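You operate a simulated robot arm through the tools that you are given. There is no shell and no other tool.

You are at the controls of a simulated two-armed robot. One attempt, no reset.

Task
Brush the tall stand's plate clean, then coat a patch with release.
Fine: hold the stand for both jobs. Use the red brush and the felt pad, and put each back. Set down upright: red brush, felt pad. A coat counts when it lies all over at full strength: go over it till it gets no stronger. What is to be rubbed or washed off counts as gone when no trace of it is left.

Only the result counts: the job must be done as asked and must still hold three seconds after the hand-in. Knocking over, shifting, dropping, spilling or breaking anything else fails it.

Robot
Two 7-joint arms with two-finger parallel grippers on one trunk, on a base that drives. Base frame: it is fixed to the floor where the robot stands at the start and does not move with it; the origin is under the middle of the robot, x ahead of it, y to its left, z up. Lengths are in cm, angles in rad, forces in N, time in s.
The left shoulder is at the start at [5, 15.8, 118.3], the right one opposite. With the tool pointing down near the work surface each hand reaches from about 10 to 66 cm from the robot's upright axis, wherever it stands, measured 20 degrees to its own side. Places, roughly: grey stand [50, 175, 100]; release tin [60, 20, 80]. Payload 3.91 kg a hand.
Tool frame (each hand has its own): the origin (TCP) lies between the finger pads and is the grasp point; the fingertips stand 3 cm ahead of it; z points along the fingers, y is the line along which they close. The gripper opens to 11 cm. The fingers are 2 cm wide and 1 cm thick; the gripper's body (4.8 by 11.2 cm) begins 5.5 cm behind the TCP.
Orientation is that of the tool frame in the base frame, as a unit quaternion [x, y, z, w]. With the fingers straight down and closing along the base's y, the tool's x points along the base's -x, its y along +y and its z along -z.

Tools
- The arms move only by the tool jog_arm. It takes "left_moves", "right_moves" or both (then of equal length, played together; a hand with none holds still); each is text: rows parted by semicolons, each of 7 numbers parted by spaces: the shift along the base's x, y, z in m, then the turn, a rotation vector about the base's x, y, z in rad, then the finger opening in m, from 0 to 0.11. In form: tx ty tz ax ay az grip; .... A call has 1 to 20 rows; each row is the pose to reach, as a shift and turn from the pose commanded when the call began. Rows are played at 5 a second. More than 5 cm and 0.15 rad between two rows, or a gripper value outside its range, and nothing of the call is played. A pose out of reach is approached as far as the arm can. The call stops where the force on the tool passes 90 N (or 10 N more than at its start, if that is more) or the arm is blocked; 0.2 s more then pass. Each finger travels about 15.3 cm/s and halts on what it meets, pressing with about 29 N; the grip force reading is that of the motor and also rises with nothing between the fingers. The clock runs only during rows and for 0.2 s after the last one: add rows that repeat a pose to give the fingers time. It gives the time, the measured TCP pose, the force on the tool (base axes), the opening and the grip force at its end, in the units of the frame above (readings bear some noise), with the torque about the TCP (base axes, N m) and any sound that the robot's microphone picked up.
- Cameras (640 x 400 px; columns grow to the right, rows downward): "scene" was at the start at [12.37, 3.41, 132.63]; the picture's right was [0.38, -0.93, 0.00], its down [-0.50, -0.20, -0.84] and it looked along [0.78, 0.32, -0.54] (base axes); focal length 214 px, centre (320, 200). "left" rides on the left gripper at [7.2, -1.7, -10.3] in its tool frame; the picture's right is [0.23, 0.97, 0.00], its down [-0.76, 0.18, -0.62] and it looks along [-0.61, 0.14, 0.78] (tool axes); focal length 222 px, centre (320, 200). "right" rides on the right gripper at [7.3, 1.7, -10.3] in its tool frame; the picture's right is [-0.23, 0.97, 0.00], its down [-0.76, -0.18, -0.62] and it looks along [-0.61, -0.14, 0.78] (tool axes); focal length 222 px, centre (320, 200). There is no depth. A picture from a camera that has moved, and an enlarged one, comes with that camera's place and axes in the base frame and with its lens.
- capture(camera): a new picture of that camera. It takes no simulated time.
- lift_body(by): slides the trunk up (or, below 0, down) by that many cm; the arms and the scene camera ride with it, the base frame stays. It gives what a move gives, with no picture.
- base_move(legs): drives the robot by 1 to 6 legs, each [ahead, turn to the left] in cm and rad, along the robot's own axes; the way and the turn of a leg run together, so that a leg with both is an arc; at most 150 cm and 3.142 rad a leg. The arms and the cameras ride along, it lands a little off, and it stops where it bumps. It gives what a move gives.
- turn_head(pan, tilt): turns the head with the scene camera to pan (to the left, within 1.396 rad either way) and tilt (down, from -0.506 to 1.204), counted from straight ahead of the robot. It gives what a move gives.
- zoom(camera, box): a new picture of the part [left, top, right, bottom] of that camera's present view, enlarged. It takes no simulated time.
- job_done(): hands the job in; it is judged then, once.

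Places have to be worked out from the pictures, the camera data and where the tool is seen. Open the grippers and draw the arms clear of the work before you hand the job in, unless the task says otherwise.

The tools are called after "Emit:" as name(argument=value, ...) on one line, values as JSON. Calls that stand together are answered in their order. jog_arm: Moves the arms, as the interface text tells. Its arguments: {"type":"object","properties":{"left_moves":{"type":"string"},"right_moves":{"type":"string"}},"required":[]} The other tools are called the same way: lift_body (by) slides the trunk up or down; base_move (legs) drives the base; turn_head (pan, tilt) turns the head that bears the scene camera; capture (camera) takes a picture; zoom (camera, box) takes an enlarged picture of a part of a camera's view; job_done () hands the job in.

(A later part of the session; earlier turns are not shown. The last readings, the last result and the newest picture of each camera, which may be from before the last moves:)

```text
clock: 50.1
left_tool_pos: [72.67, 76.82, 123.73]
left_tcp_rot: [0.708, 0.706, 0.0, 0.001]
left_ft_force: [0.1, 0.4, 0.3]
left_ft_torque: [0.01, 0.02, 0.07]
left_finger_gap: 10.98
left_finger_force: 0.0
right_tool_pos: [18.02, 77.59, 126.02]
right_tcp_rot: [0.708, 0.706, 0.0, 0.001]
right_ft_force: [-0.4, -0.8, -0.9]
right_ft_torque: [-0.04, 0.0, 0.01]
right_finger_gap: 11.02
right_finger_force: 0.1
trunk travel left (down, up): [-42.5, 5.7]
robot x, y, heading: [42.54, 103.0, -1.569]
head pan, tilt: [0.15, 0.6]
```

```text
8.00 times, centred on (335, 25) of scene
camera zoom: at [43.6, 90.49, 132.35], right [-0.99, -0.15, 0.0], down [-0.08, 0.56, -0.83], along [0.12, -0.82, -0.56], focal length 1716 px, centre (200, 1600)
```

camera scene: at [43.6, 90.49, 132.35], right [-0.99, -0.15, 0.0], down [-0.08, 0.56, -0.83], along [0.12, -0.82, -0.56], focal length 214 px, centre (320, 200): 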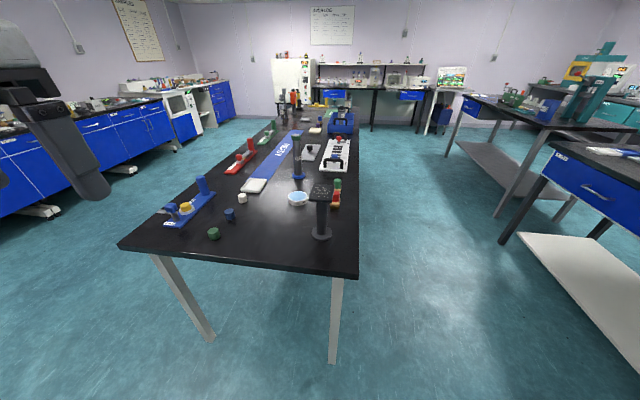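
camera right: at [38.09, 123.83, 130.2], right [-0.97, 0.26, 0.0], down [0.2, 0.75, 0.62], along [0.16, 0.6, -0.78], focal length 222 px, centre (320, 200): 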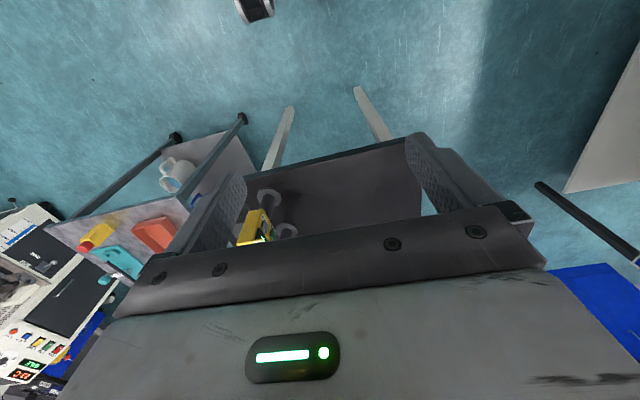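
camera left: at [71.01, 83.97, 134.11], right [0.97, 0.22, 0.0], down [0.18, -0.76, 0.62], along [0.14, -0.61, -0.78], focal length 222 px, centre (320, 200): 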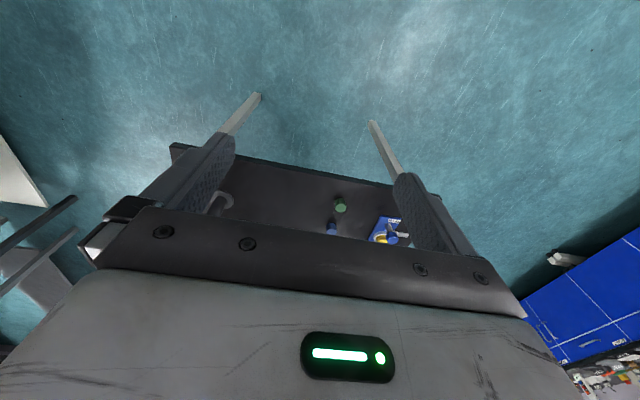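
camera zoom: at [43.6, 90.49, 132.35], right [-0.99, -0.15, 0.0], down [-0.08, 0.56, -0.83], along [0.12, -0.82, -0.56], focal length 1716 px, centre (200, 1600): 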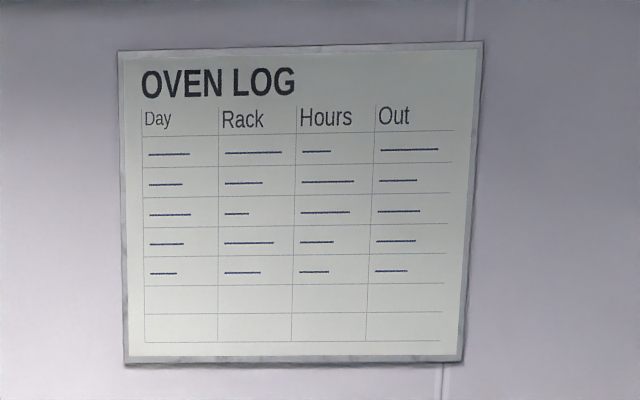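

Both stands are alike in height and look, so the place list decides: the listed work stand is the far one at about [62,171,98], while the tools and release tin are here. I drive round the table corner (keeping well away) to a spot before the tools, facing the table.

Emit:
base_move(legs=[[0, -1.04], [56, 0], [0, 1.04], [46, 0], [0, 1.57]])

Emit:
turn_head(pan=-0.2, tilt=0.75)

Emit:
capture(camera="scene")

Emit:
capture(camera="right")

```text
clock: 64.7
left_tool_pos: [20.7, 61.42, 123.75]
left_tcp_rot: [0.004, 1.0, 0.001, 0.0]
left_ft_force: [-0.4, -0.5, -0.6]
left_ft_torque: [0.0, 0.05, 0.01]
left_finger_gap: 10.98
left_finger_force: 0.1
right_tool_pos: [19.48, 6.94, 126.05]
right_tcp_rot: [0.007, 1.0, 0.001, 0.001]
right_ft_force: [-0.6, 0.2, 0.8]
right_ft_torque: [-0.03, -0.03, -0.01]
right_finger_gap: 10.98
right_finger_force: 0.1
trunk travel left (down, up): [-42.5, 5.7]
robot x, y, heading: [-5.97, 31.26, -0.01]
head pan, tilt: [0.15, 0.6]
```

```text
clock: 65.5
left_tool_pos: [20.72, 61.65, 123.69]
left_tcp_rot: [0.005, 1.0, 0.0, 0.0]
left_ft_force: [-0.2, -1.4, 0.0]
left_ft_torque: [0.01, 0.04, 0.0]
left_finger_gap: 11.0
left_finger_force: 0.1
right_tool_pos: [19.47, 7.04, 125.91]
right_tcp_rot: [0.006, 1.0, 0.001, 0.001]
right_ft_force: [0.3, -0.4, -0.1]
right_ft_torque: [-0.01, -0.02, -0.02]
right_finger_gap: 11.0
right_finger_force: 0.0
trunk travel left (down, up): [-42.5, 5.7]
robot x, y, heading: [-5.82, 31.36, -0.014]
head pan, tilt: [-0.201, 0.75]
```

```text
taken
camera scene: at [6.34, 29.5, 131.06], right [-0.21, -0.98, 0.0], down [-0.67, 0.14, -0.73], along [0.72, -0.15, -0.68], focal length 214 px, centre (320, 200)
```

scene: 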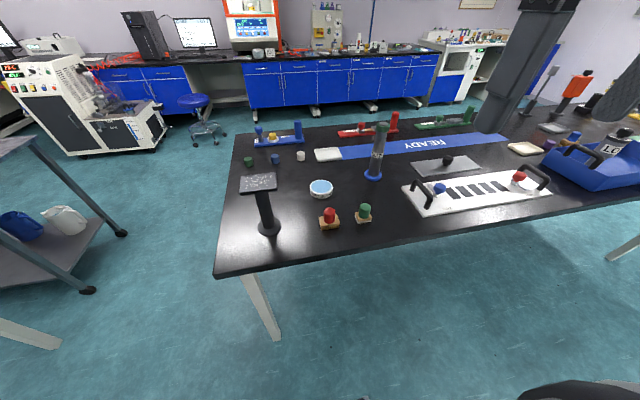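

```text
taken
camera right: at [12.19, 8.66, 136.37], right [0.24, 0.97, 0.0], down [0.76, -0.19, 0.62], along [0.61, -0.15, -0.78], focal length 222 px, centre (320, 200)
```

right: 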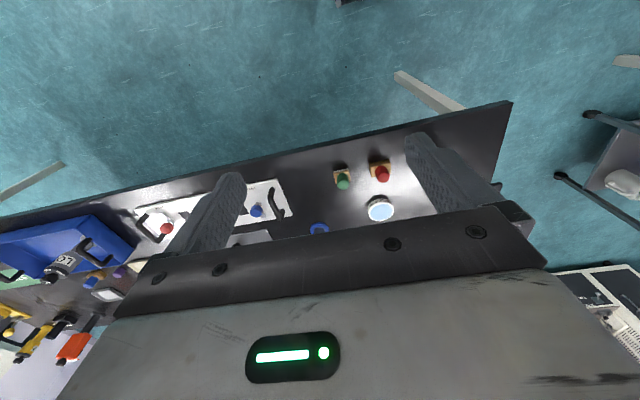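

I zoom on brush, pad and tin from both cameras to fix their places.

Emit:
zoom(camera="scene", box=[300, 170, 396, 230])

Emit:
zoom(camera="right", box=[320, 150, 416, 230])

Emit:
zoom(camera="scene", box=[500, 60, 640, 180])

```text
6.67 times, centred on (348, 200) of scene
camera zoom: at [6.34, 29.5, 131.06], right [-0.21, -0.98, 0.0], down [-0.67, 0.14, -0.73], along [0.72, -0.15, -0.68], focal length 1430 px, centre (133, 200)
```

zoom: 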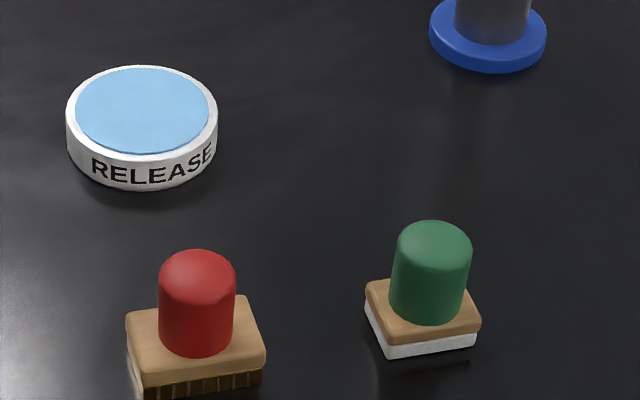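

```text
5.00 times, centred on (368, 190) of right
camera zoom: at [12.19, 8.66, 136.37], right [0.24, 0.97, 0.0], down [0.76, -0.19, 0.62], along [0.61, -0.15, -0.78], focal length 1111 px, centre (80, 250)
```

zoom: 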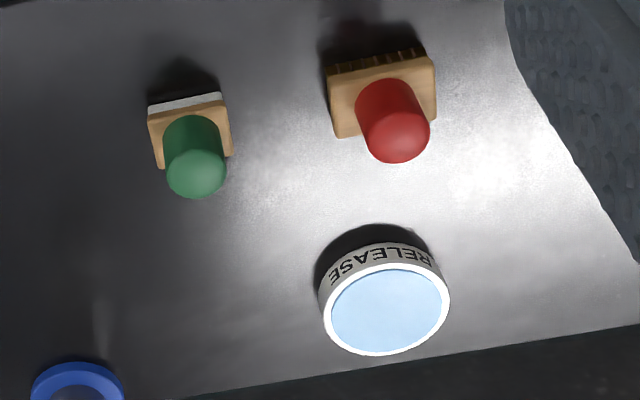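

```text
3.33 times, centred on (570, 120) of scene
camera zoom: at [6.34, 29.5, 131.06], right [-0.21, -0.98, 0.0], down [-0.67, 0.14, -0.73], along [0.72, -0.15, -0.68], focal length 715 px, centre (-513, 467)
```

zoom: 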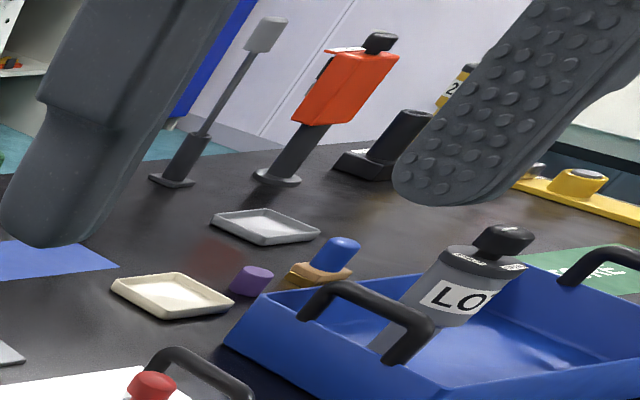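

Brush block is about 4.2 x 5.7 cm centred near [48.3,17.6], knob top z≈86; pad near [49.4,6.4]; tin at [65.4,16.7], top z≈82. I move the right hand above the red brush, open, and look with its camera.

Emit:
jog_arm(right_moves="0.036 0.013 -0.02 0 0 0 0.11; 0.072 0.026 -0.04 0 0 0 0.11; 0.108 0.04 -0.06 0 0 0 0.11; 0.144 0.053 -0.08 0 0 0 0.11; 0.18 0.066 -0.10 0 0 0 0.11; 0.216 0.079 -0.12 0 0 0 0.11; 0.252 0.093 -0.14 0 0 0 0.11; 0.288 0.106 -0.16 0 0 0 0.11; 0.288 0.106 -0.16 0 0 0 0.11")

Emit:
capture(camera="right")

Emit:
capture(camera="scene")

```text
clock: 67.5
left_tool_pos: [20.74, 61.43, 123.75]
left_tcp_rot: [0.006, 1.0, 0.001, 0.0]
left_ft_force: [-0.4, 0.3, 0.8]
left_ft_torque: [-0.01, 0.01, 0.01]
left_finger_gap: 11.01
left_finger_force: 0.1
right_tool_pos: [48.21, 17.76, 109.91]
right_tcp_rot: [0.004, 1.0, 0.001, 0.001]
right_ft_force: [-0.3, -0.7, -0.9]
right_ft_torque: [0.01, 0.0, -0.02]
right_finger_gap: 10.98
right_finger_force: 0.0
trunk travel left (down, up): [-42.5, 5.7]
robot x, y, heading: [-6.09, 31.55, -0.012]
head pan, tilt: [-0.201, 0.75]
```

```text
taken
camera right: at [40.94, 19.47, 120.24], right [0.24, 0.97, 0.0], down [0.76, -0.19, 0.62], along [0.61, -0.15, -0.78], focal length 222 px, centre (320, 200)
```

right: 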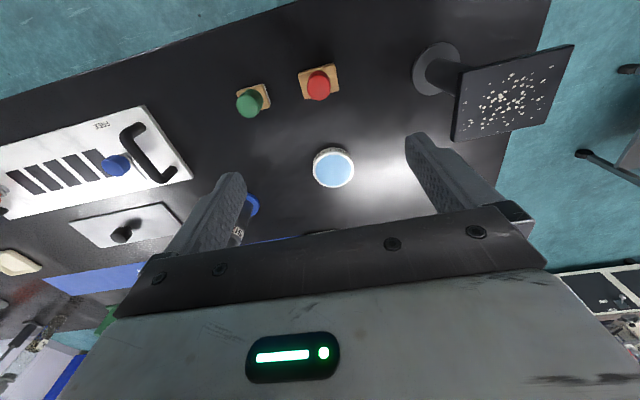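

```text
taken
camera scene: at [6.31, 29.46, 131.06], right [-0.21, -0.98, 0.0], down [-0.67, 0.14, -0.73], along [0.72, -0.15, -0.68], focal length 214 px, centre (320, 200)
```

scene: 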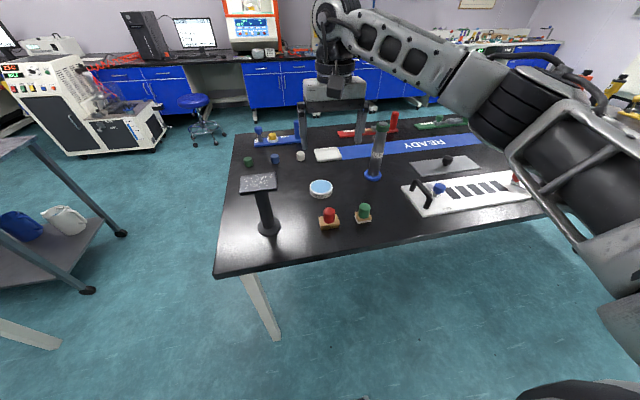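

Emit:
zoom(camera="right", box=[224, 50, 352, 130])

Emit:
zoom(camera="right", box=[290, 130, 380, 200])

```text
5.00 times, centred on (288, 90) of right
camera zoom: at [40.94, 19.47, 120.24], right [0.24, 0.97, 0.0], down [0.76, -0.19, 0.62], along [0.61, -0.15, -0.78], focal length 1111 px, centre (480, 750)
```

zoom: 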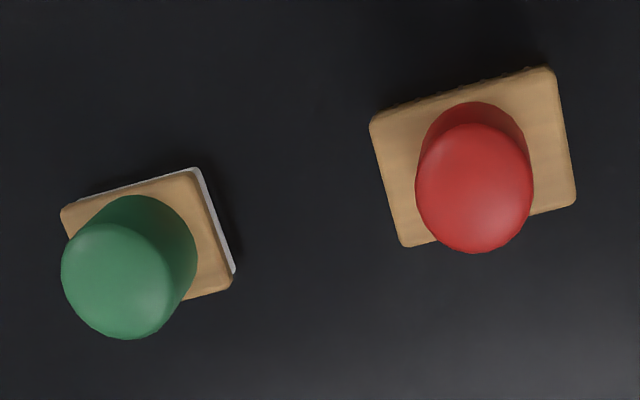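

```text
5.71 times, centred on (335, 165) of right
camera zoom: at [40.94, 19.47, 120.24], right [0.24, 0.97, 0.0], down [0.76, -0.19, 0.62], along [0.61, -0.15, -0.78], focal length 1269 px, centre (234, 400)
```

zoom: 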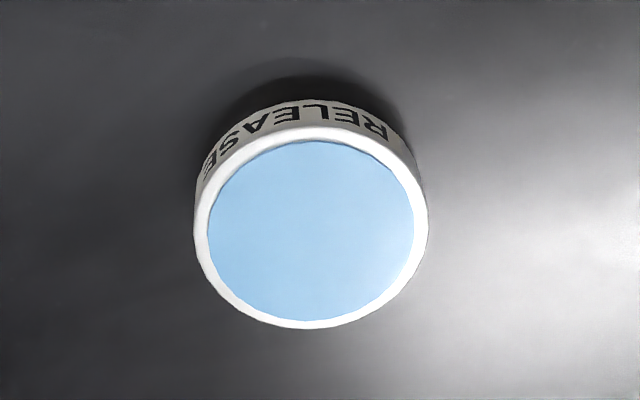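

The red brush is centred at about [48.0,17.65], block top z≈82.5, knob top ≈86; the green felt pad at about [48.0,6.6]; tin at [64.1,16.5]. I lower the right hand over the red knob.

Emit:
jog_arm(right_moves="-0.001 0 -0.045 0 0 0 0.11; -0.002 -0.001 -0.09 0 0 0 0.11; -0.002 -0.001 -0.135 0 0 0 0.11; -0.002 -0.001 -0.18 0 0 0 0.11; -0.002 -0.001 -0.22 0 0 0 0.11; -0.002 -0.001 -0.235 0 0 0 0.11; -0.002 -0.001 -0.24 0 0 0 0.11; -0.002 -0.001 -0.24 0 0 0 0.11")

Emit:
capture(camera="right")

Emit:
zoom(camera="scene", box=[250, 150, 410, 250])

```text
clock: 69.3
left_tool_pos: [20.69, 61.57, 123.73]
left_tcp_rot: [0.005, 1.0, 0.001, -0.001]
left_ft_force: [-0.1, -0.2, 0.0]
left_ft_torque: [-0.01, 0.02, 0.01]
left_finger_gap: 11.01
left_finger_force: 0.1
right_tool_pos: [48.21, 17.41, 85.97]
right_tcp_rot: [0.006, 1.0, 0.001, 0.001]
right_ft_force: [1.0, 0.8, 0.1]
right_ft_torque: [0.05, 0.01, -0.01]
right_finger_gap: 11.0
right_finger_force: 0.2
trunk travel left (down, up): [-42.5, 5.7]
robot x, y, heading: [-5.69, 31.22, -0.009]
head pan, tilt: [-0.201, 0.75]
```

```text
taken
camera right: at [40.84, 19.04, 96.32], right [0.24, 0.97, 0.0], down [0.76, -0.19, 0.62], along [0.61, -0.15, -0.78], focal length 222 px, centre (320, 200)
```

right: 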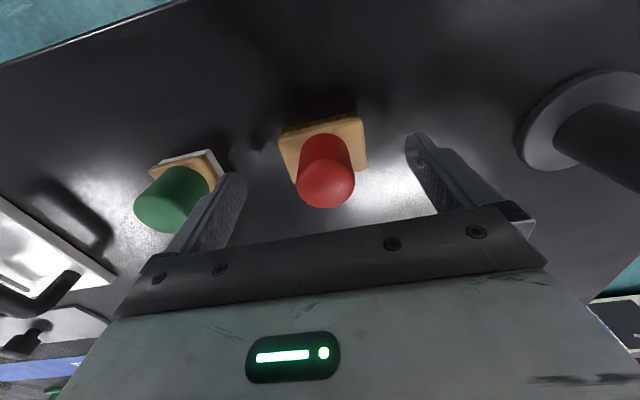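

```text
4.00 times, centred on (330, 200) of scene
camera zoom: at [6.34, 29.49, 131.06], right [-0.21, -0.98, 0.0], down [-0.67, 0.14, -0.73], along [0.72, -0.15, -0.68], focal length 858 px, centre (280, 200)
```

zoom: 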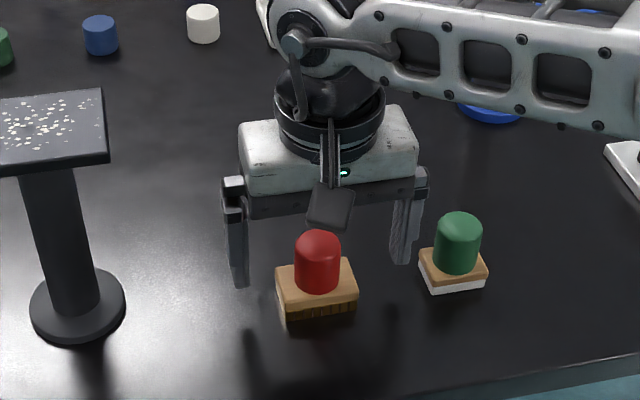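

Fingers straddle the red knob with fingertips just above the block. I close the right gripper.

Emit:
jog_arm(right_moves="0 0 0 0 0 0 0.06; 0 0 0 0 0 0 0.03; 0 0 0 0 0 0 0.01; 0 0 0 0 0 0 0; 0 0 0 0 0 0 0; 0 0 0 0 0 0 0")

Emit:
capture(camera="right")

```text
clock: 70.7
left_tool_pos: [20.75, 61.59, 123.74]
left_tcp_rot: [0.005, 1.0, -0.001, 0.0]
left_ft_force: [-1.0, -0.4, -0.3]
left_ft_torque: [0.01, -0.01, 0.01]
left_finger_gap: 10.97
left_finger_force: 0.1
right_tool_pos: [48.09, 17.32, 85.99]
right_tcp_rot: [0.006, 1.0, 0.001, 0.001]
right_ft_force: [-0.1, 0.6, 1.2]
right_ft_torque: [-0.02, -0.01, -0.01]
right_finger_gap: 3.24
right_finger_force: 29.0
trunk travel left (down, up): [-42.5, 5.7]
robot x, y, heading: [-5.95, 31.46, -0.009]
head pan, tilt: [-0.201, 0.75]
```

```text
taken
camera right: at [40.85, 19.05, 96.35], right [0.24, 0.97, 0.0], down [0.76, -0.19, 0.62], along [0.61, -0.15, -0.78], focal length 222 px, centre (320, 200)
```

right: 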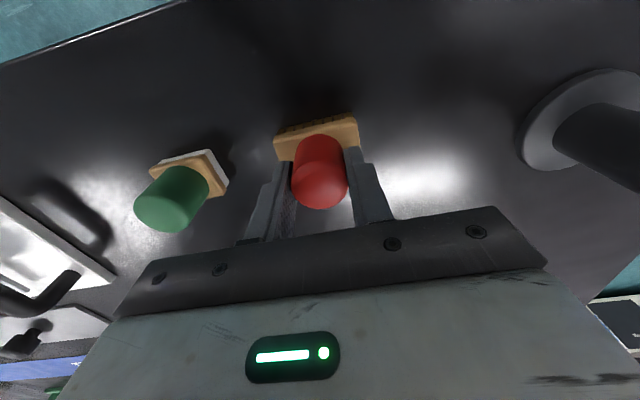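

The brush is gripped (gap 3.24 cm). I lift it straight up and draw it back towards the body before driving.

Emit:
jog_arm(right_moves="0 0 0.02 0 0 0 0; 0 0 0.06 0 0 0 0; 0 0 0.105 0 0 0 0; 0 0 0.15 0 0 0 0; 0 0 0.195 0 0 0 0; -0.03 0 0.225 0 0 0 0; -0.07 0 0.25 0 0 0 0; -0.115 0 0.27 0 0 0 0; -0.16 0 0.29 0 0 0 0; -0.205 0 0.31 0 0 0 0; -0.24 0 0.32 0 0 0 0; -0.24 0 0.32 0 0 0 0")

Emit:
capture(camera="right")

Emit:
capture(camera="scene")

```text
clock: 73.3
left_tool_pos: [20.67, 61.36, 123.64]
left_tcp_rot: [0.005, 1.0, 0.0, 0.0]
left_ft_force: [-0.5, -0.5, 0.2]
left_ft_torque: [0.01, 0.01, -0.03]
left_finger_gap: 11.0
left_finger_force: 0.1
right_tool_pos: [24.0, 17.43, 118.24]
right_tcp_rot: [0.006, 1.0, 0.001, 0.002]
right_ft_force: [0.0, 0.0, -1.2]
right_ft_torque: [-0.02, 0.0, 0.03]
right_finger_gap: 3.28
right_finger_force: 29.1
trunk travel left (down, up): [-42.5, 5.7]
robot x, y, heading: [-5.5, 31.13, -0.007]
head pan, tilt: [-0.201, 0.75]
```

```text
taken
camera right: at [16.67, 19.19, 128.49], right [0.24, 0.97, 0.0], down [0.76, -0.19, 0.62], along [0.61, -0.15, -0.78], focal length 222 px, centre (320, 200)
```

right: 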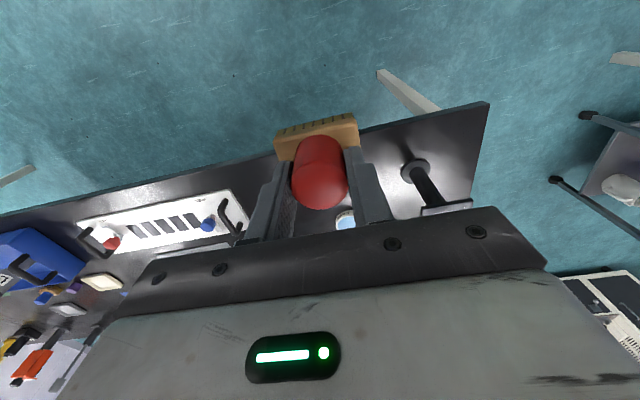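

```text
taken
camera scene: at [6.36, 29.48, 131.06], right [-0.21, -0.98, 0.0], down [-0.67, 0.14, -0.73], along [0.71, -0.15, -0.68], focal length 214 px, centre (320, 200)
```

scene: 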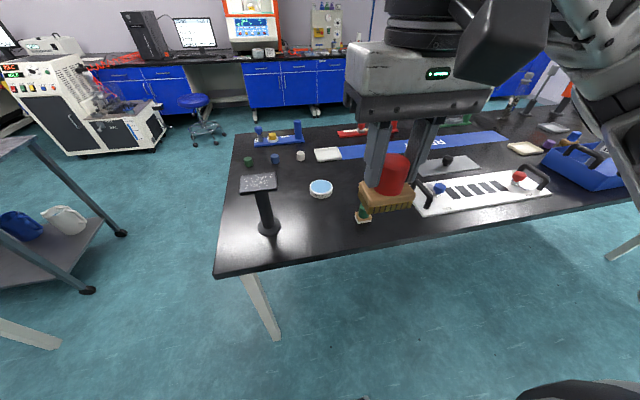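

The brush is held well (bristles visible below the block). I look straight down with the head to see how far the robot's base reaches forward, to know how close I may drive to a table.

Emit:
turn_head(pan=0.3, tilt=1.2)

Emit:
capture(camera="scene")

```text
clock: 74.2
left_tool_pos: [20.75, 61.46, 123.74]
left_tcp_rot: [0.005, 1.0, -0.001, 0.0]
left_ft_force: [-0.9, 1.0, -0.6]
left_ft_torque: [0.02, -0.02, -0.02]
left_finger_gap: 11.01
left_finger_force: 0.1
right_tool_pos: [24.13, 17.55, 118.2]
right_tcp_rot: [0.006, 1.0, 0.001, 0.001]
right_ft_force: [-0.4, 0.6, -0.7]
right_ft_torque: [-0.03, -0.02, 0.02]
right_finger_gap: 3.28
right_finger_force: 28.9
trunk travel left (down, up): [-42.5, 5.7]
robot x, y, heading: [-6.05, 31.46, -0.011]
head pan, tilt: [0.3, 1.201]
```

```text
taken
camera scene: at [3.6, 32.82, 127.89], right [0.29, -0.96, 0.0], down [-0.89, -0.27, -0.36], along [0.35, 0.1, -0.93], focal length 214 px, centre (320, 200)
```

scene: 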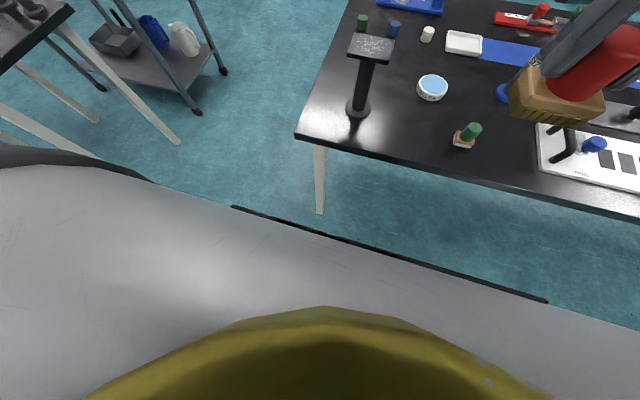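

The base/torso fronts leave about 35 cm needed to a table edge. I drive the brush around to the far table, aiming for about [48,113] facing +y.

Emit:
base_move(legs=[[0, 1.58], [46, 0], [0, -0.986], [64, 0], [0, 0.98]])

Emit:
turn_head(pan=-0.2, tilt=0.7)

Emit:
capture(camera="scene")

```text
clock: 88.9
left_tool_pos: [15.04, 137.86, 123.79]
left_tcp_rot: [0.712, -0.702, 0.0, 0.0]
left_ft_force: [-0.5, -0.1, 0.5]
left_ft_torque: [0.01, 0.03, 0.02]
left_finger_gap: 11.01
left_finger_force: 0.1
right_tool_pos: [58.89, 141.96, 118.16]
right_tcp_rot: [0.71, -0.704, -0.002, 0.0]
right_ft_force: [0.2, 0.2, -0.5]
right_ft_torque: [-0.02, 0.01, 0.0]
right_finger_gap: 3.25
right_finger_force: 28.7
trunk travel left (down, up): [-42.5, 5.7]
robot x, y, heading: [45.85, 111.77, 1.582]
head pan, tilt: [0.3, 1.201]
```

```text
clock: 89.8
left_tool_pos: [15.06, 137.74, 123.73]
left_tcp_rot: [0.712, -0.702, 0.0, 0.001]
left_ft_force: [-0.1, -0.2, -0.8]
left_ft_torque: [0.04, -0.04, -0.02]
left_finger_gap: 11.02
left_finger_force: 0.0
right_tool_pos: [58.93, 141.92, 118.12]
right_tcp_rot: [0.711, -0.703, -0.001, 0.0]
right_ft_force: [0.0, -0.6, -1.1]
right_ft_torque: [0.01, 0.0, 0.01]
right_finger_gap: 3.24
right_finger_force: 29.1
trunk travel left (down, up): [-42.5, 5.7]
robot x, y, heading: [45.64, 111.9, 1.585]
head pan, tilt: [-0.201, 0.7]
```

```text
taken
camera scene: at [47.52, 124.14, 131.48], right [0.98, -0.19, 0.0], down [-0.12, -0.63, -0.76], along [0.14, 0.75, -0.64], focal length 214 px, centre (320, 200)
```

scene: 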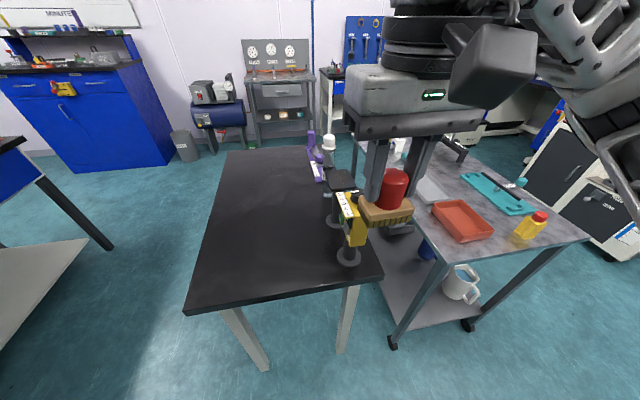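

Emit:
zoom(camera="scene", box=[300, 160, 380, 210])

Emit:
zoom(camera="scene", box=[290, 120, 400, 280])

Emit:
capture(camera="left")

```text
8.00 times, centred on (340, 185) of scene
camera zoom: at [47.52, 124.14, 131.48], right [0.98, -0.19, 0.0], down [-0.12, -0.63, -0.76], along [0.14, 0.75, -0.64], focal length 1716 px, centre (160, 320)
```

zoom: 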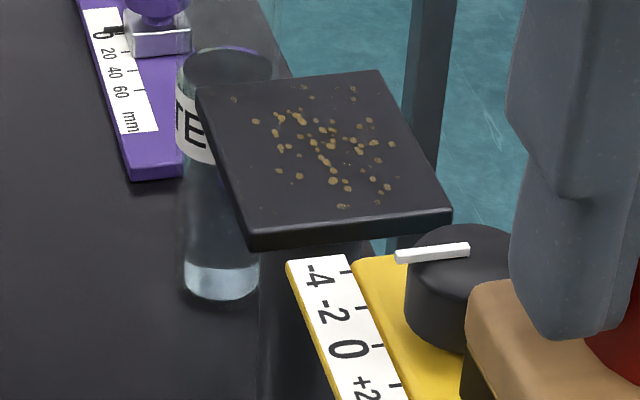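

```text
2.50 times, centred on (345, 200) of scene
camera zoom: at [47.52, 124.14, 131.48], right [0.98, -0.19, 0.0], down [-0.12, -0.63, -0.76], along [0.14, 0.75, -0.64], focal length 536 px, centre (258, 200)
```

zoom: 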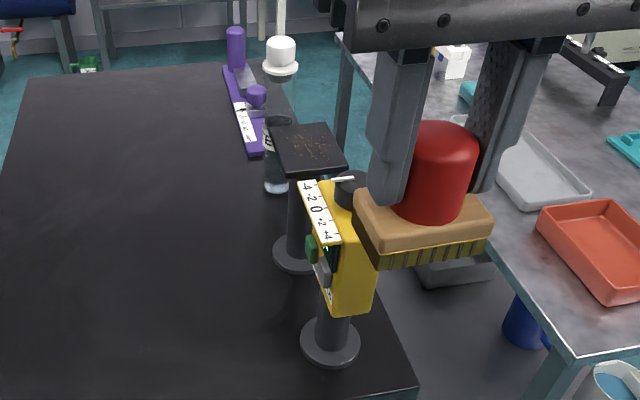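

```text
taken
camera left: at [16.83, 130.47, 134.11], right [-0.97, -0.24, 0.0], down [-0.19, 0.76, 0.62], along [-0.15, 0.6, -0.78], focal length 222 px, centre (320, 200)
```

left: 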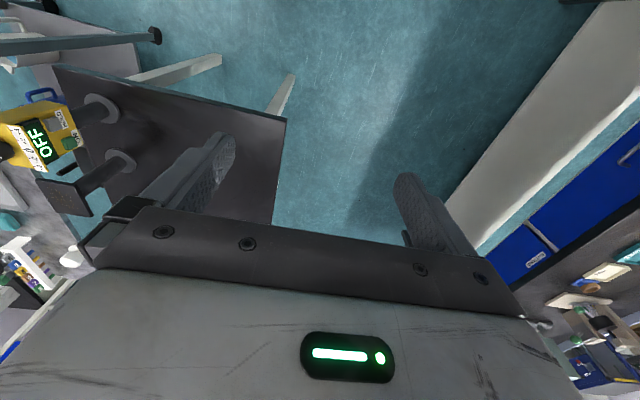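

The far plate spans about x 58.3–65.1, y 166.5–175, post centre near [61.8,171.2]; brown specks on it, no marked outline. I now turn the left hand horizontal (pointing roughly +x, camera side down) above the empty part of the table.

Emit:
jog_arm(left_moves="0.019 0.019 -0.004 0.1016 -0.078 -0.078 0.11; 0.038 0.038 -0.009 0.2032 -0.156 -0.156 0.11; 0.058 0.058 -0.014 0.3049 -0.234 -0.234 0.11; 0.077 0.077 -0.018 0.4066 -0.312 -0.312 0.11; 0.096 0.096 -0.023 0.5082 -0.39 -0.39 0.11; 0.115 0.115 -0.028 0.6098 -0.468 -0.468 0.11; 0.135 0.135 -0.032 0.7115 -0.546 -0.546 0.11")

Emit:
capture(camera="scene")

```text
clock: 91.4
left_tool_pos: [28.39, 151.32, 120.38]
left_tcp_rot: [-0.432, 0.794, 0.054, 0.425]
left_ft_force: [-0.2, 0.2, 0.1]
left_ft_torque: [0.0, -0.02, 0.0]
left_finger_gap: 11.01
left_finger_force: 0.2
right_tool_pos: [59.02, 142.0, 118.07]
right_tcp_rot: [0.711, -0.703, -0.001, 0.0]
right_ft_force: [-0.2, 0.2, 0.2]
right_ft_torque: [-0.02, 0.0, 0.0]
right_finger_gap: 3.28
right_finger_force: 29.3
trunk travel left (down, up): [-42.5, 5.7]
robot x, y, heading: [46.02, 111.77, 1.58]
head pan, tilt: [-0.201, 0.7]
```

```text
taken
camera scene: at [47.54, 124.18, 131.48], right [0.98, -0.19, 0.0], down [-0.12, -0.63, -0.76], along [0.14, 0.75, -0.64], focal length 214 px, centre (320, 200)
```

scene: 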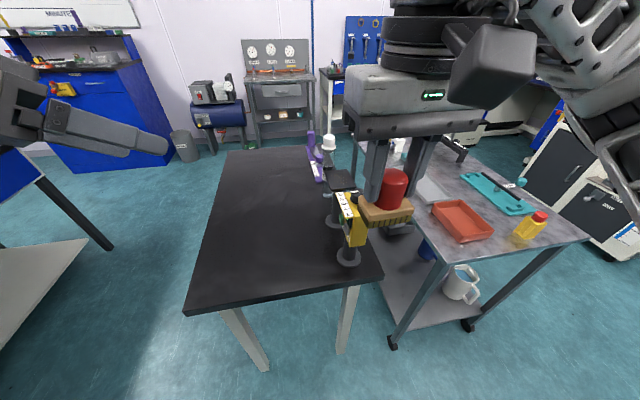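

The turn goes well. I complete the rotation, moving to about [40,163,117].

Emit:
jog_arm(left_moves="0.019 0.019 -0.004 0.1016 -0.078 -0.078 0.11; 0.038 0.038 -0.009 0.2032 -0.156 -0.156 0.11; 0.058 0.058 -0.014 0.3049 -0.234 -0.234 0.11; 0.077 0.077 -0.018 0.4066 -0.312 -0.312 0.11; 0.096 0.096 -0.023 0.5082 -0.39 -0.39 0.11; 0.115 0.115 -0.028 0.6098 -0.468 -0.468 0.11; 0.115 0.115 -0.028 0.6098 -0.468 -0.468 0.11")

Emit:
capture(camera="scene")

Emit:
capture(camera="left")

```text
clock: 93.0
left_tool_pos: [40.1, 162.83, 117.63]
left_tcp_rot: [-0.096, 0.701, 0.089, 0.701]
left_ft_force: [-0.5, 1.1, -0.5]
left_ft_torque: [-0.02, 0.0, 0.0]
left_finger_gap: 10.98
left_finger_force: 0.0
left hand out of reach, approached as far as the arm can: row 2, 3, 4
right_tool_pos: [59.0, 141.88, 118.1]
right_tcp_rot: [0.71, -0.704, -0.001, 0.0]
right_ft_force: [0.3, -0.6, -1.5]
right_ft_torque: [0.01, 0.0, 0.02]
right_finger_gap: 3.27
right_finger_force: 28.6
trunk travel left (down, up): [-42.5, 5.7]
robot x, y, heading: [45.41, 111.86, 1.584]
head pan, tilt: [-0.201, 0.7]
```

```text
taken
camera scene: at [47.51, 124.1, 131.49], right [0.98, -0.19, 0.0], down [-0.12, -0.63, -0.77], along [0.14, 0.75, -0.64], focal length 214 px, centre (320, 200)
```

scene: 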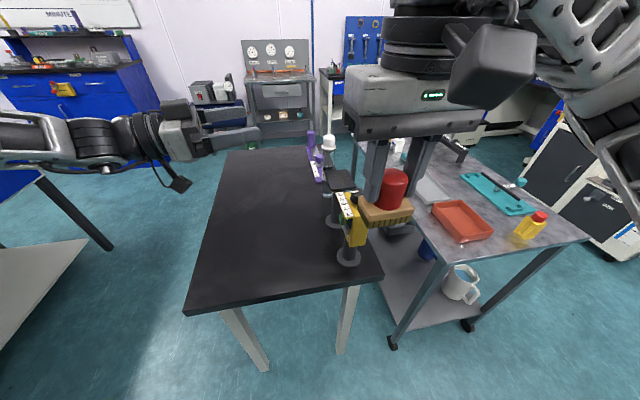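

```text
taken
camera left: at [30.5, 158.47, 110.36], right [-0.25, 0.94, -0.24], down [-0.65, 0.02, 0.76], along [0.72, 0.35, 0.6], focal length 222 px, centre (320, 200)
```

left: 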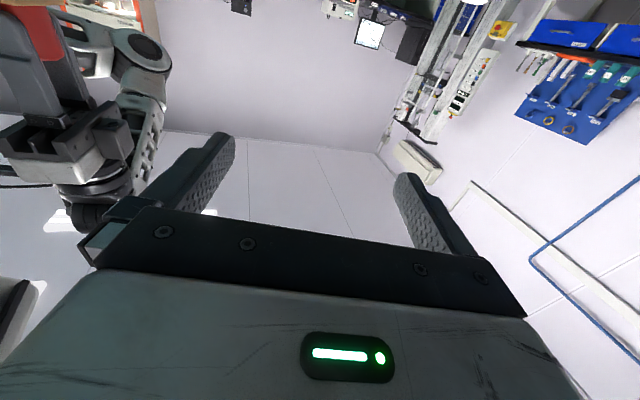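

The left hand now points along [0.97,0.26,0]. I lower it to z≈92.5 on the approach line, 20 cm short of the post.

Emit:
jog_arm(left_moves="0.004 0.006 -0.042 0 0 0 0.11; 0.008 0.011 -0.084 0 0 0 0.11; 0.012 0.017 -0.126 0 0 0 0.11; 0.016 0.022 -0.168 0 0 0 0.11; 0.02 0.028 -0.21 0 0 0 0.11; 0.024 0.033 -0.25 0 0 0 0.11; 0.024 0.033 -0.25 0 0 0 0.11")

Emit:
capture(camera="scene")

Emit:
capture(camera="left")

```text
clock: 94.6
left_tool_pos: [37.55, 159.6, 104.45]
left_tcp_rot: [-0.098, 0.701, 0.088, 0.701]
left_ft_force: [-0.1, 0.6, -0.1]
left_ft_torque: [0.01, 0.02, -0.01]
left_finger_gap: 10.99
left_finger_force: 0.0
left hand out of reach, approached as far as the arm can: row 2, 3, 4, 5, 6, 7
right_tool_pos: [58.94, 141.96, 118.12]
right_tcp_rot: [0.71, -0.704, -0.002, 0.0]
right_ft_force: [-0.9, -0.5, -0.6]
right_ft_torque: [-0.01, 0.0, -0.01]
right_finger_gap: 3.25
right_finger_force: 29.3
trunk travel left (down, up): [-42.5, 5.7]
robot x, y, heading: [45.68, 112.0, 1.582]
head pan, tilt: [-0.201, 0.7]
```

```text
taken
camera scene: at [47.52, 124.13, 131.48], right [0.98, -0.19, 0.0], down [-0.12, -0.63, -0.76], along [0.14, 0.75, -0.64], focal length 214 px, centre (320, 200)
```

scene: 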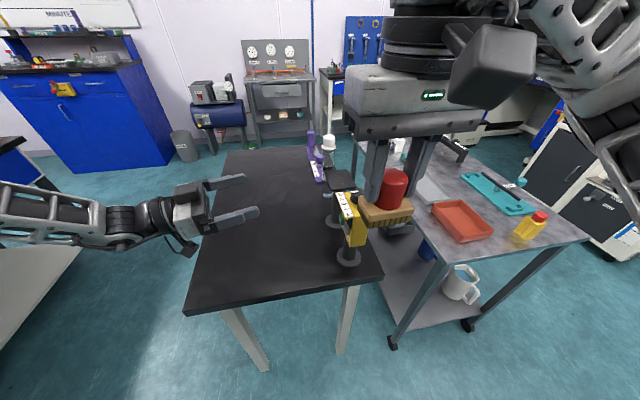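

```text
taken
camera left: at [27.93, 155.11, 97.28], right [-0.25, 0.94, -0.24], down [-0.65, 0.02, 0.76], along [0.72, 0.35, 0.6], focal length 222 px, centre (320, 200)
```

left: 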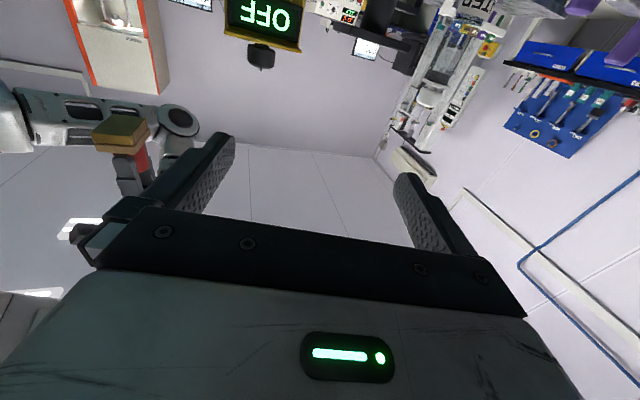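

That pose is out of reach at this height (stopped at [37.5,159.6,104.5]). I'll instead tilt the hand about 43° downward, which brings the wrist up and closer; I rotate while raising a little.

Emit:
jog_arm(left_moves="0 0 0.02 -0.0388 0.1449 0 0.11; 0 0 0.04 -0.0777 0.2898 0 0.11; 0 0 0.06 -0.1165 0.4347 0 0.11; 0 0 0.08 -0.1554 0.5796 0 0.11; 0 0 0.10 -0.1942 0.7245 0 0.11; 0 0 0.10 -0.1942 0.7245 0 0.11")

Emit:
capture(camera="scene")

```text
clock: 96.0
left_tool_pos: [34.77, 157.74, 112.87]
left_tcp_rot: [-0.123, 0.895, 0.054, 0.425]
left_ft_force: [-1.0, -0.5, -0.6]
left_ft_torque: [-0.02, 0.0, 0.02]
left_finger_gap: 10.99
left_finger_force: 0.0
left hand out of reach, approached as far as the arm can: row 5, 6
right_tool_pos: [58.9, 141.97, 118.1]
right_tcp_rot: [0.711, -0.703, -0.001, 0.0]
right_ft_force: [0.6, 0.9, 0.3]
right_ft_torque: [-0.03, 0.0, 0.02]
right_finger_gap: 3.24
right_finger_force: 29.0
trunk travel left (down, up): [-42.5, 5.7]
robot x, y, heading: [46.19, 111.67, 1.587]
head pan, tilt: [-0.201, 0.7]
```

```text
taken
camera scene: at [47.54, 124.14, 131.48], right [0.98, -0.19, 0.0], down [-0.12, -0.63, -0.76], along [0.14, 0.75, -0.64], focal length 214 px, centre (320, 200)
```

scene: 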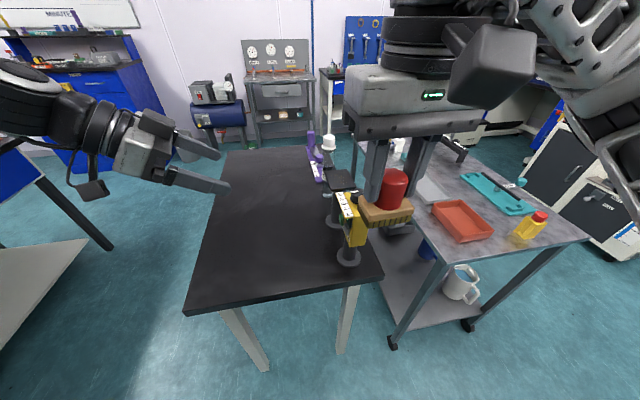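

The floor seen right below in the first hand pictures shows the robot's front reaches only about 15–18 cm ahead of its axis, so I can stand closer. I drive 9 cm ahead (hands are well above everything there).

Emit:
base_move(legs=[[9, 0]])

Emit:
jog_arm(left_moves="0 0 0 0 0 0 0.11; 0 0 0 0 0 0 0.11")

Emit:
capture(camera="scene")

Emit:
capture(camera="right")

```text
clock: 97.1
left_tool_pos: [34.77, 166.58, 112.72]
left_tcp_rot: [-0.123, 0.894, 0.054, 0.427]
left_ft_force: [-0.1, -0.4, 0.1]
left_ft_torque: [-0.01, -0.01, -0.04]
left_finger_gap: 10.98
left_finger_force: 0.1
right_tool_pos: [58.83, 150.97, 118.0]
right_tcp_rot: [0.711, -0.703, -0.001, 0.001]
right_ft_force: [0.1, 0.3, -0.7]
right_ft_torque: [-0.01, 0.02, 0.02]
right_finger_gap: 3.25
right_finger_force: 28.7
trunk travel left (down, up): [-42.5, 5.7]
robot x, y, heading: [45.91, 120.54, 1.582]
head pan, tilt: [-0.201, 0.7]
```

```text
clock: 97.7
left_tool_pos: [34.7, 166.5, 112.91]
left_tcp_rot: [-0.124, 0.894, 0.055, 0.426]
left_ft_force: [0.4, 0.2, 0.6]
left_ft_torque: [0.0, 0.01, -0.01]
left_finger_gap: 11.0
left_finger_force: 0.0
right_tool_pos: [58.74, 150.79, 118.1]
right_tcp_rot: [0.71, -0.704, -0.001, 0.0]
right_ft_force: [-0.1, 0.4, 0.0]
right_ft_torque: [-0.01, 0.0, -0.01]
right_finger_gap: 3.25
right_finger_force: 28.9
trunk travel left (down, up): [-42.5, 5.7]
robot x, y, heading: [45.46, 120.5, 1.58]
head pan, tilt: [-0.201, 0.7]
```

```text
taken
camera scene: at [47.42, 132.98, 131.49], right [0.98, -0.19, 0.0], down [-0.12, -0.63, -0.77], along [0.14, 0.75, -0.64], focal length 214 px, centre (320, 200)
```

scene: 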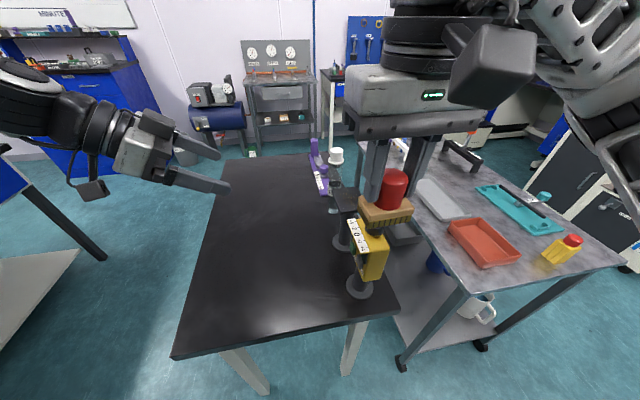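

```text
taken
camera right: at [57.16, 143.41, 128.48], right [-0.98, 0.22, 0.0], down [0.17, 0.76, 0.62], along [0.13, 0.61, -0.78], focal length 222 px, centre (320, 200)
```

right: 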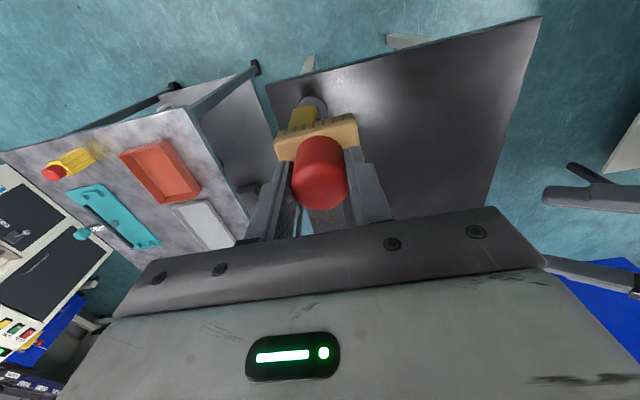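

Now the stand is about 51 cm ahead. I lower the left hand (tilted 39° down, pointing +x) to z≈88 on the approach line.

Emit:
jog_arm(left_moves="0.013 -0.001 -0.042 0 0 0 0.10; 0.026 -0.002 -0.083 0 0 0 0.09; 0.039 -0.003 -0.125 0 0 0 0.08; 0.052 -0.004 -0.166 0 0 0 0.08; 0.065 -0.005 -0.208 0 0 0 0.08; 0.078 -0.005 -0.249 0 0 0 0.08; 0.078 -0.005 -0.249 0 0 0 0.08")

Emit:
capture(camera="scene")

Emit:
capture(camera="left")

```text
clock: 99.3
left_tool_pos: [38.38, 163.43, 93.54]
left_tcp_rot: [-0.125, 0.894, 0.056, 0.426]
left_ft_force: [0.3, -0.3, -0.8]
left_ft_torque: [0.03, -0.04, -0.01]
left_finger_gap: 8.01
left_finger_force: 0.1
left hand out of reach, approached as far as the arm can: row 5, 6, 7
right_tool_pos: [58.83, 150.82, 118.14]
right_tcp_rot: [0.711, -0.703, -0.001, 0.0]
right_ft_force: [0.0, -0.6, -0.9]
right_ft_torque: [-0.01, -0.01, 0.0]
right_finger_gap: 3.25
right_finger_force: 28.9
trunk travel left (down, up): [-42.5, 5.7]
robot x, y, heading: [45.49, 120.7, 1.583]
head pan, tilt: [-0.201, 0.7]
```

```text
taken
camera scene: at [47.43, 132.99, 131.48], right [0.98, -0.19, 0.0], down [-0.12, -0.63, -0.76], along [0.14, 0.75, -0.64], focal length 214 px, centre (320, 200)
```

scene: 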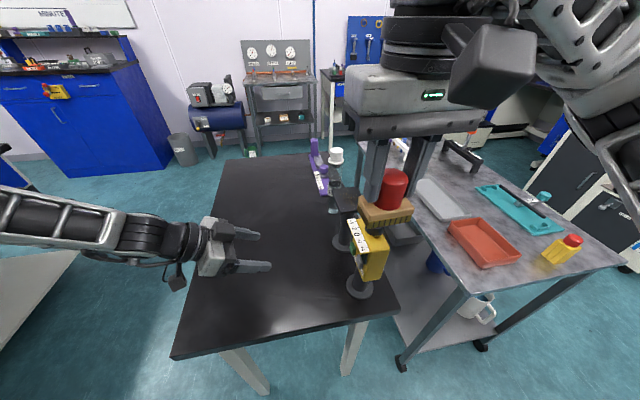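

```text
taken
camera left: at [26.73, 158.38, 94.53], right [-0.4, 0.9, -0.18], down [-0.05, 0.18, 0.98], along [0.92, 0.4, -0.02], focal length 222 px, centre (320, 200)
```

left: 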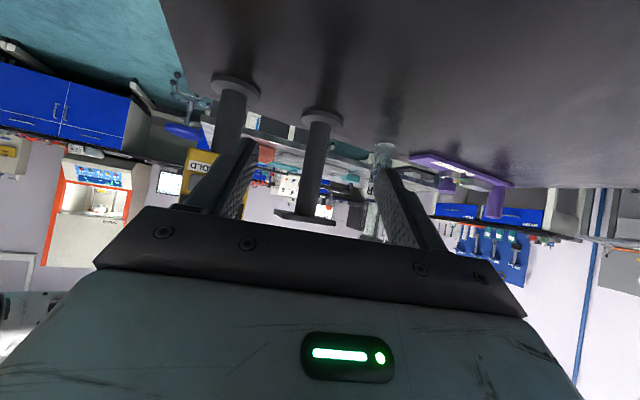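

This arm posture (elbow far left) limits the reach. I raise the hand and bring it back to pointing straight down, so I can re-enter the tilted pose from a better elbow posture.

Emit:
jog_arm(left_moves="0 -0.003 0.035 -0.0384 0.1429 0 0.08; 0 -0.006 0.07 -0.0768 0.2858 0 0.08; 0 -0.01 0.105 -0.1152 0.4287 0 0.08; 0 -0.013 0.14 -0.1536 0.5716 0 0.08; 0 -0.016 0.175 -0.192 0.7145 0 0.08; 0 -0.02 0.21 -0.2304 0.8574 0 0.08; 0 -0.02 0.21 -0.2304 0.8574 0 0.08")

Emit:
capture(camera="scene")

```text
clock: 100.9
left_tool_pos: [31.8, 155.4, 108.48]
left_tcp_rot: [-0.134, 0.924, 0.029, 0.357]
left_ft_force: [0.1, -0.6, -0.5]
left_ft_torque: [0.0, 0.03, 0.0]
left_finger_gap: 8.01
left_finger_force: 0.0
left hand out of reach, approached as far as the arm can: row 1, 2, 3, 4, 5, 6, 7
right_tool_pos: [58.93, 150.77, 118.13]
right_tcp_rot: [0.711, -0.704, -0.002, 0.001]
right_ft_force: [0.2, 0.2, -0.8]
right_ft_torque: [-0.02, 0.02, 0.02]
right_finger_gap: 3.22
right_finger_force: 29.0
trunk travel left (down, up): [-42.5, 5.7]
robot x, y, heading: [45.72, 120.71, 1.584]
head pan, tilt: [-0.201, 0.7]
```

```text
taken
camera scene: at [47.39, 133.13, 131.46], right [0.98, -0.19, 0.0], down [-0.12, -0.63, -0.76], along [0.14, 0.75, -0.65], focal length 214 px, centre (320, 200)
```

scene: 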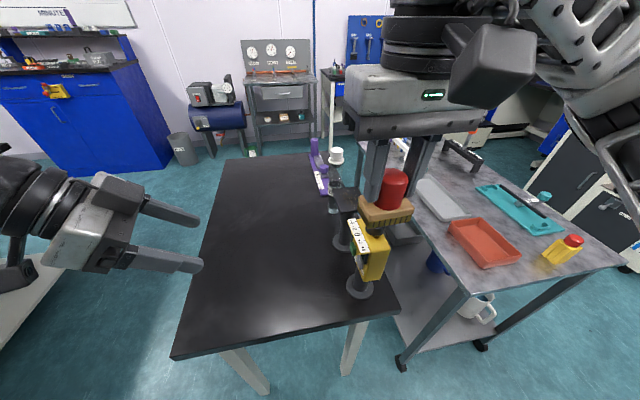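

The wrist is at a joint limit in this posture. I undo the turns: first back to the horizontal pose a bit higher and farther ahead.

Emit:
jog_arm(left_moves="0.007 0.016 0.014 0.0371 -0.1332 0.006 0.11; 0.014 0.032 0.028 0.0742 -0.2663 0.012 0.11; 0.021 0.048 0.042 0.1113 -0.3995 0.017 0.11; 0.028 0.064 0.057 0.1485 -0.5327 0.023 0.11; 0.035 0.08 0.071 0.1856 -0.6658 0.029 0.11; 0.042 0.096 0.085 0.2227 -0.799 0.035 0.11; 0.042 0.096 0.085 0.2227 -0.799 0.035 0.11")

```text
clock: 102.5
left_tool_pos: [36.22, 165.47, 117.43]
left_tcp_rot: [-0.113, 0.7, 0.083, 0.7]
left_ft_force: [-0.2, -0.5, -1.0]
left_ft_torque: [-0.02, 0.01, -0.01]
left_finger_gap: 10.98
left_finger_force: 0.1
right_tool_pos: [58.76, 150.78, 118.11]
right_tcp_rot: [0.711, -0.703, -0.001, 0.0]
right_ft_force: [-1.0, 0.3, -0.1]
right_ft_torque: [-0.03, -0.01, -0.03]
right_finger_gap: 3.24
right_finger_force: 28.6
trunk travel left (down, up): [-42.5, 5.7]
robot x, y, heading: [45.65, 120.59, 1.586]
head pan, tilt: [-0.201, 0.7]
```

Now I undo the first turn to get the left hand back to pointing straight down.

Emit:
jog_arm(left_moves="-0.0154 -0.0138 0.0054 -0.1016 0.078 0.078 0.11; -0.0308 -0.0276 0.0108 -0.2032 0.156 0.156 0.11; -0.0462 -0.0414 0.0162 -0.3049 0.234 0.234 0.11; -0.0616 -0.0552 0.0216 -0.4066 0.312 0.312 0.11; -0.077 -0.069 0.027 -0.5082 0.39 0.39 0.11; -0.0924 -0.0828 0.0324 -0.6098 0.468 0.468 0.11; -0.1078 -0.0966 0.0378 -0.7115 0.546 0.546 0.11; -0.1232 -0.1104 0.0432 -0.813 0.624 0.624 0.11; -0.1386 -0.1242 0.0486 -0.9146 0.702 0.702 0.11; -0.154 -0.138 0.054 -1.0162 0.78 0.78 0.11; -0.1694 -0.1518 0.0594 -1.1178 0.858 0.858 0.11; -0.1848 -0.1656 0.0648 -1.2194 0.936 0.936 0.11; -0.2 -0.18 0.07 -1.321 1.014 1.014 0.11; -0.2 -0.18 0.07 -1.321 1.014 1.014 0.11")

Emit:
capture(camera="scene")

```text
clock: 105.5
left_tool_pos: [25.52, 155.85, 111.74]
left_tcp_rot: [0.687, -0.63, 0.181, -0.313]
left_ft_force: [0.0, -0.5, 0.0]
left_ft_torque: [0.0, 0.05, 0.0]
left_finger_gap: 11.0
left_finger_force: 0.1
left hand out of reach, approached as far as the arm can: row 7, 8, 9, 10, 11, 12, 13, 14
right_tool_pos: [58.93, 150.64, 118.18]
right_tcp_rot: [0.711, -0.703, -0.001, -0.001]
right_ft_force: [0.1, -0.9, -0.4]
right_ft_torque: [0.03, 0.01, -0.01]
right_finger_gap: 3.23
right_finger_force: 29.0
trunk travel left (down, up): [-42.5, 5.7]
robot x, y, heading: [45.88, 120.47, 1.588]
head pan, tilt: [-0.201, 0.7]
```

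```text
taken
camera scene: at [47.5, 132.81, 131.51], right [0.98, -0.19, 0.0], down [-0.12, -0.63, -0.77], along [0.14, 0.75, -0.64], focal length 214 px, centre (320, 200)
```

scene: 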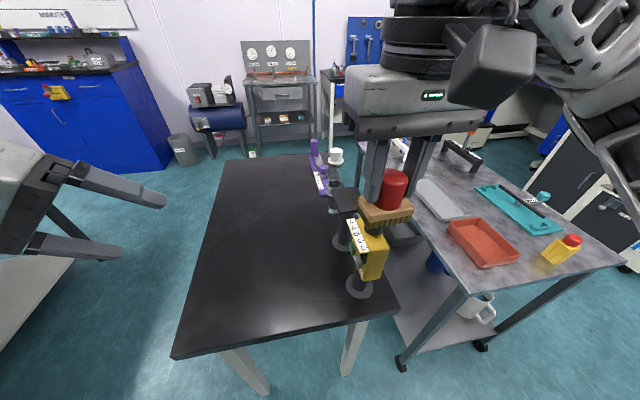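

The arm reached a limit again on the way back. I look at the whole left arm to understand its posture.

Emit:
turn_head(pan=0.7, tilt=0.5)

Emit:
capture(camera="scene")

Emit:
capture(camera="left")

```text
clock: 106.7
left_tool_pos: [25.58, 156.04, 111.69]
left_tcp_rot: [0.686, -0.631, 0.182, -0.314]
left_ft_force: [0.1, -0.7, 0.0]
left_ft_torque: [0.01, 0.02, 0.05]
left_finger_gap: 11.0
left_finger_force: 0.1
right_tool_pos: [58.89, 150.73, 118.13]
right_tcp_rot: [0.711, -0.704, 0.0, 0.0]
right_ft_force: [0.6, 0.2, -0.3]
right_ft_torque: [-0.04, 0.0, 0.02]
right_finger_gap: 3.26
right_finger_force: 29.3
trunk travel left (down, up): [-42.5, 5.7]
robot x, y, heading: [45.9, 120.49, 1.581]
head pan, tilt: [0.7, 0.499]
```

```text
taken
camera scene: at [39.89, 131.54, 133.25], right [0.76, 0.65, 0.0], down [0.31, -0.36, -0.88], along [-0.57, 0.67, -0.48], focal length 214 px, centre (320, 200)
```

scene: 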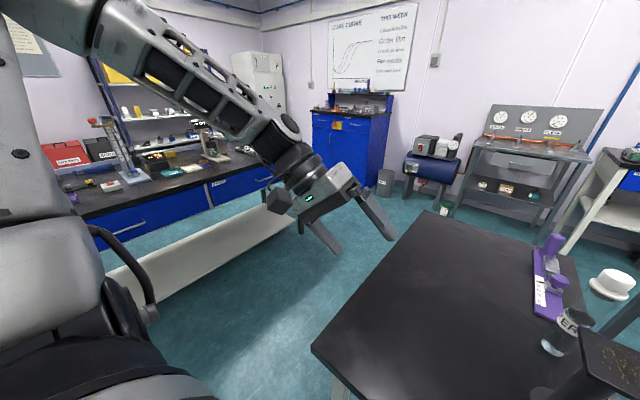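

```text
taken
camera left: at [21.2, 146.76, 119.47], right [-0.7, -0.23, -0.68], down [-0.64, 0.62, 0.45], along [0.31, 0.75, -0.58], focal length 222 px, centre (320, 200)
```

left: 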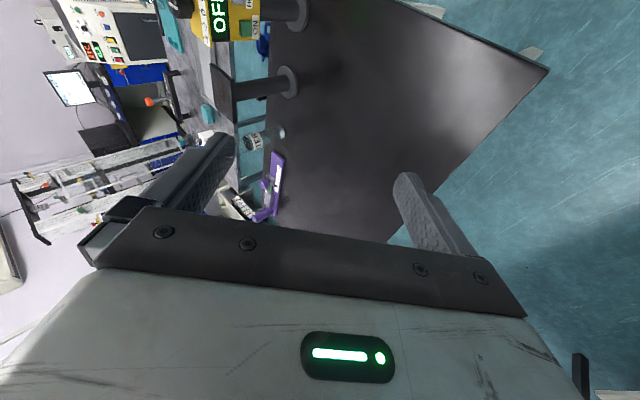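

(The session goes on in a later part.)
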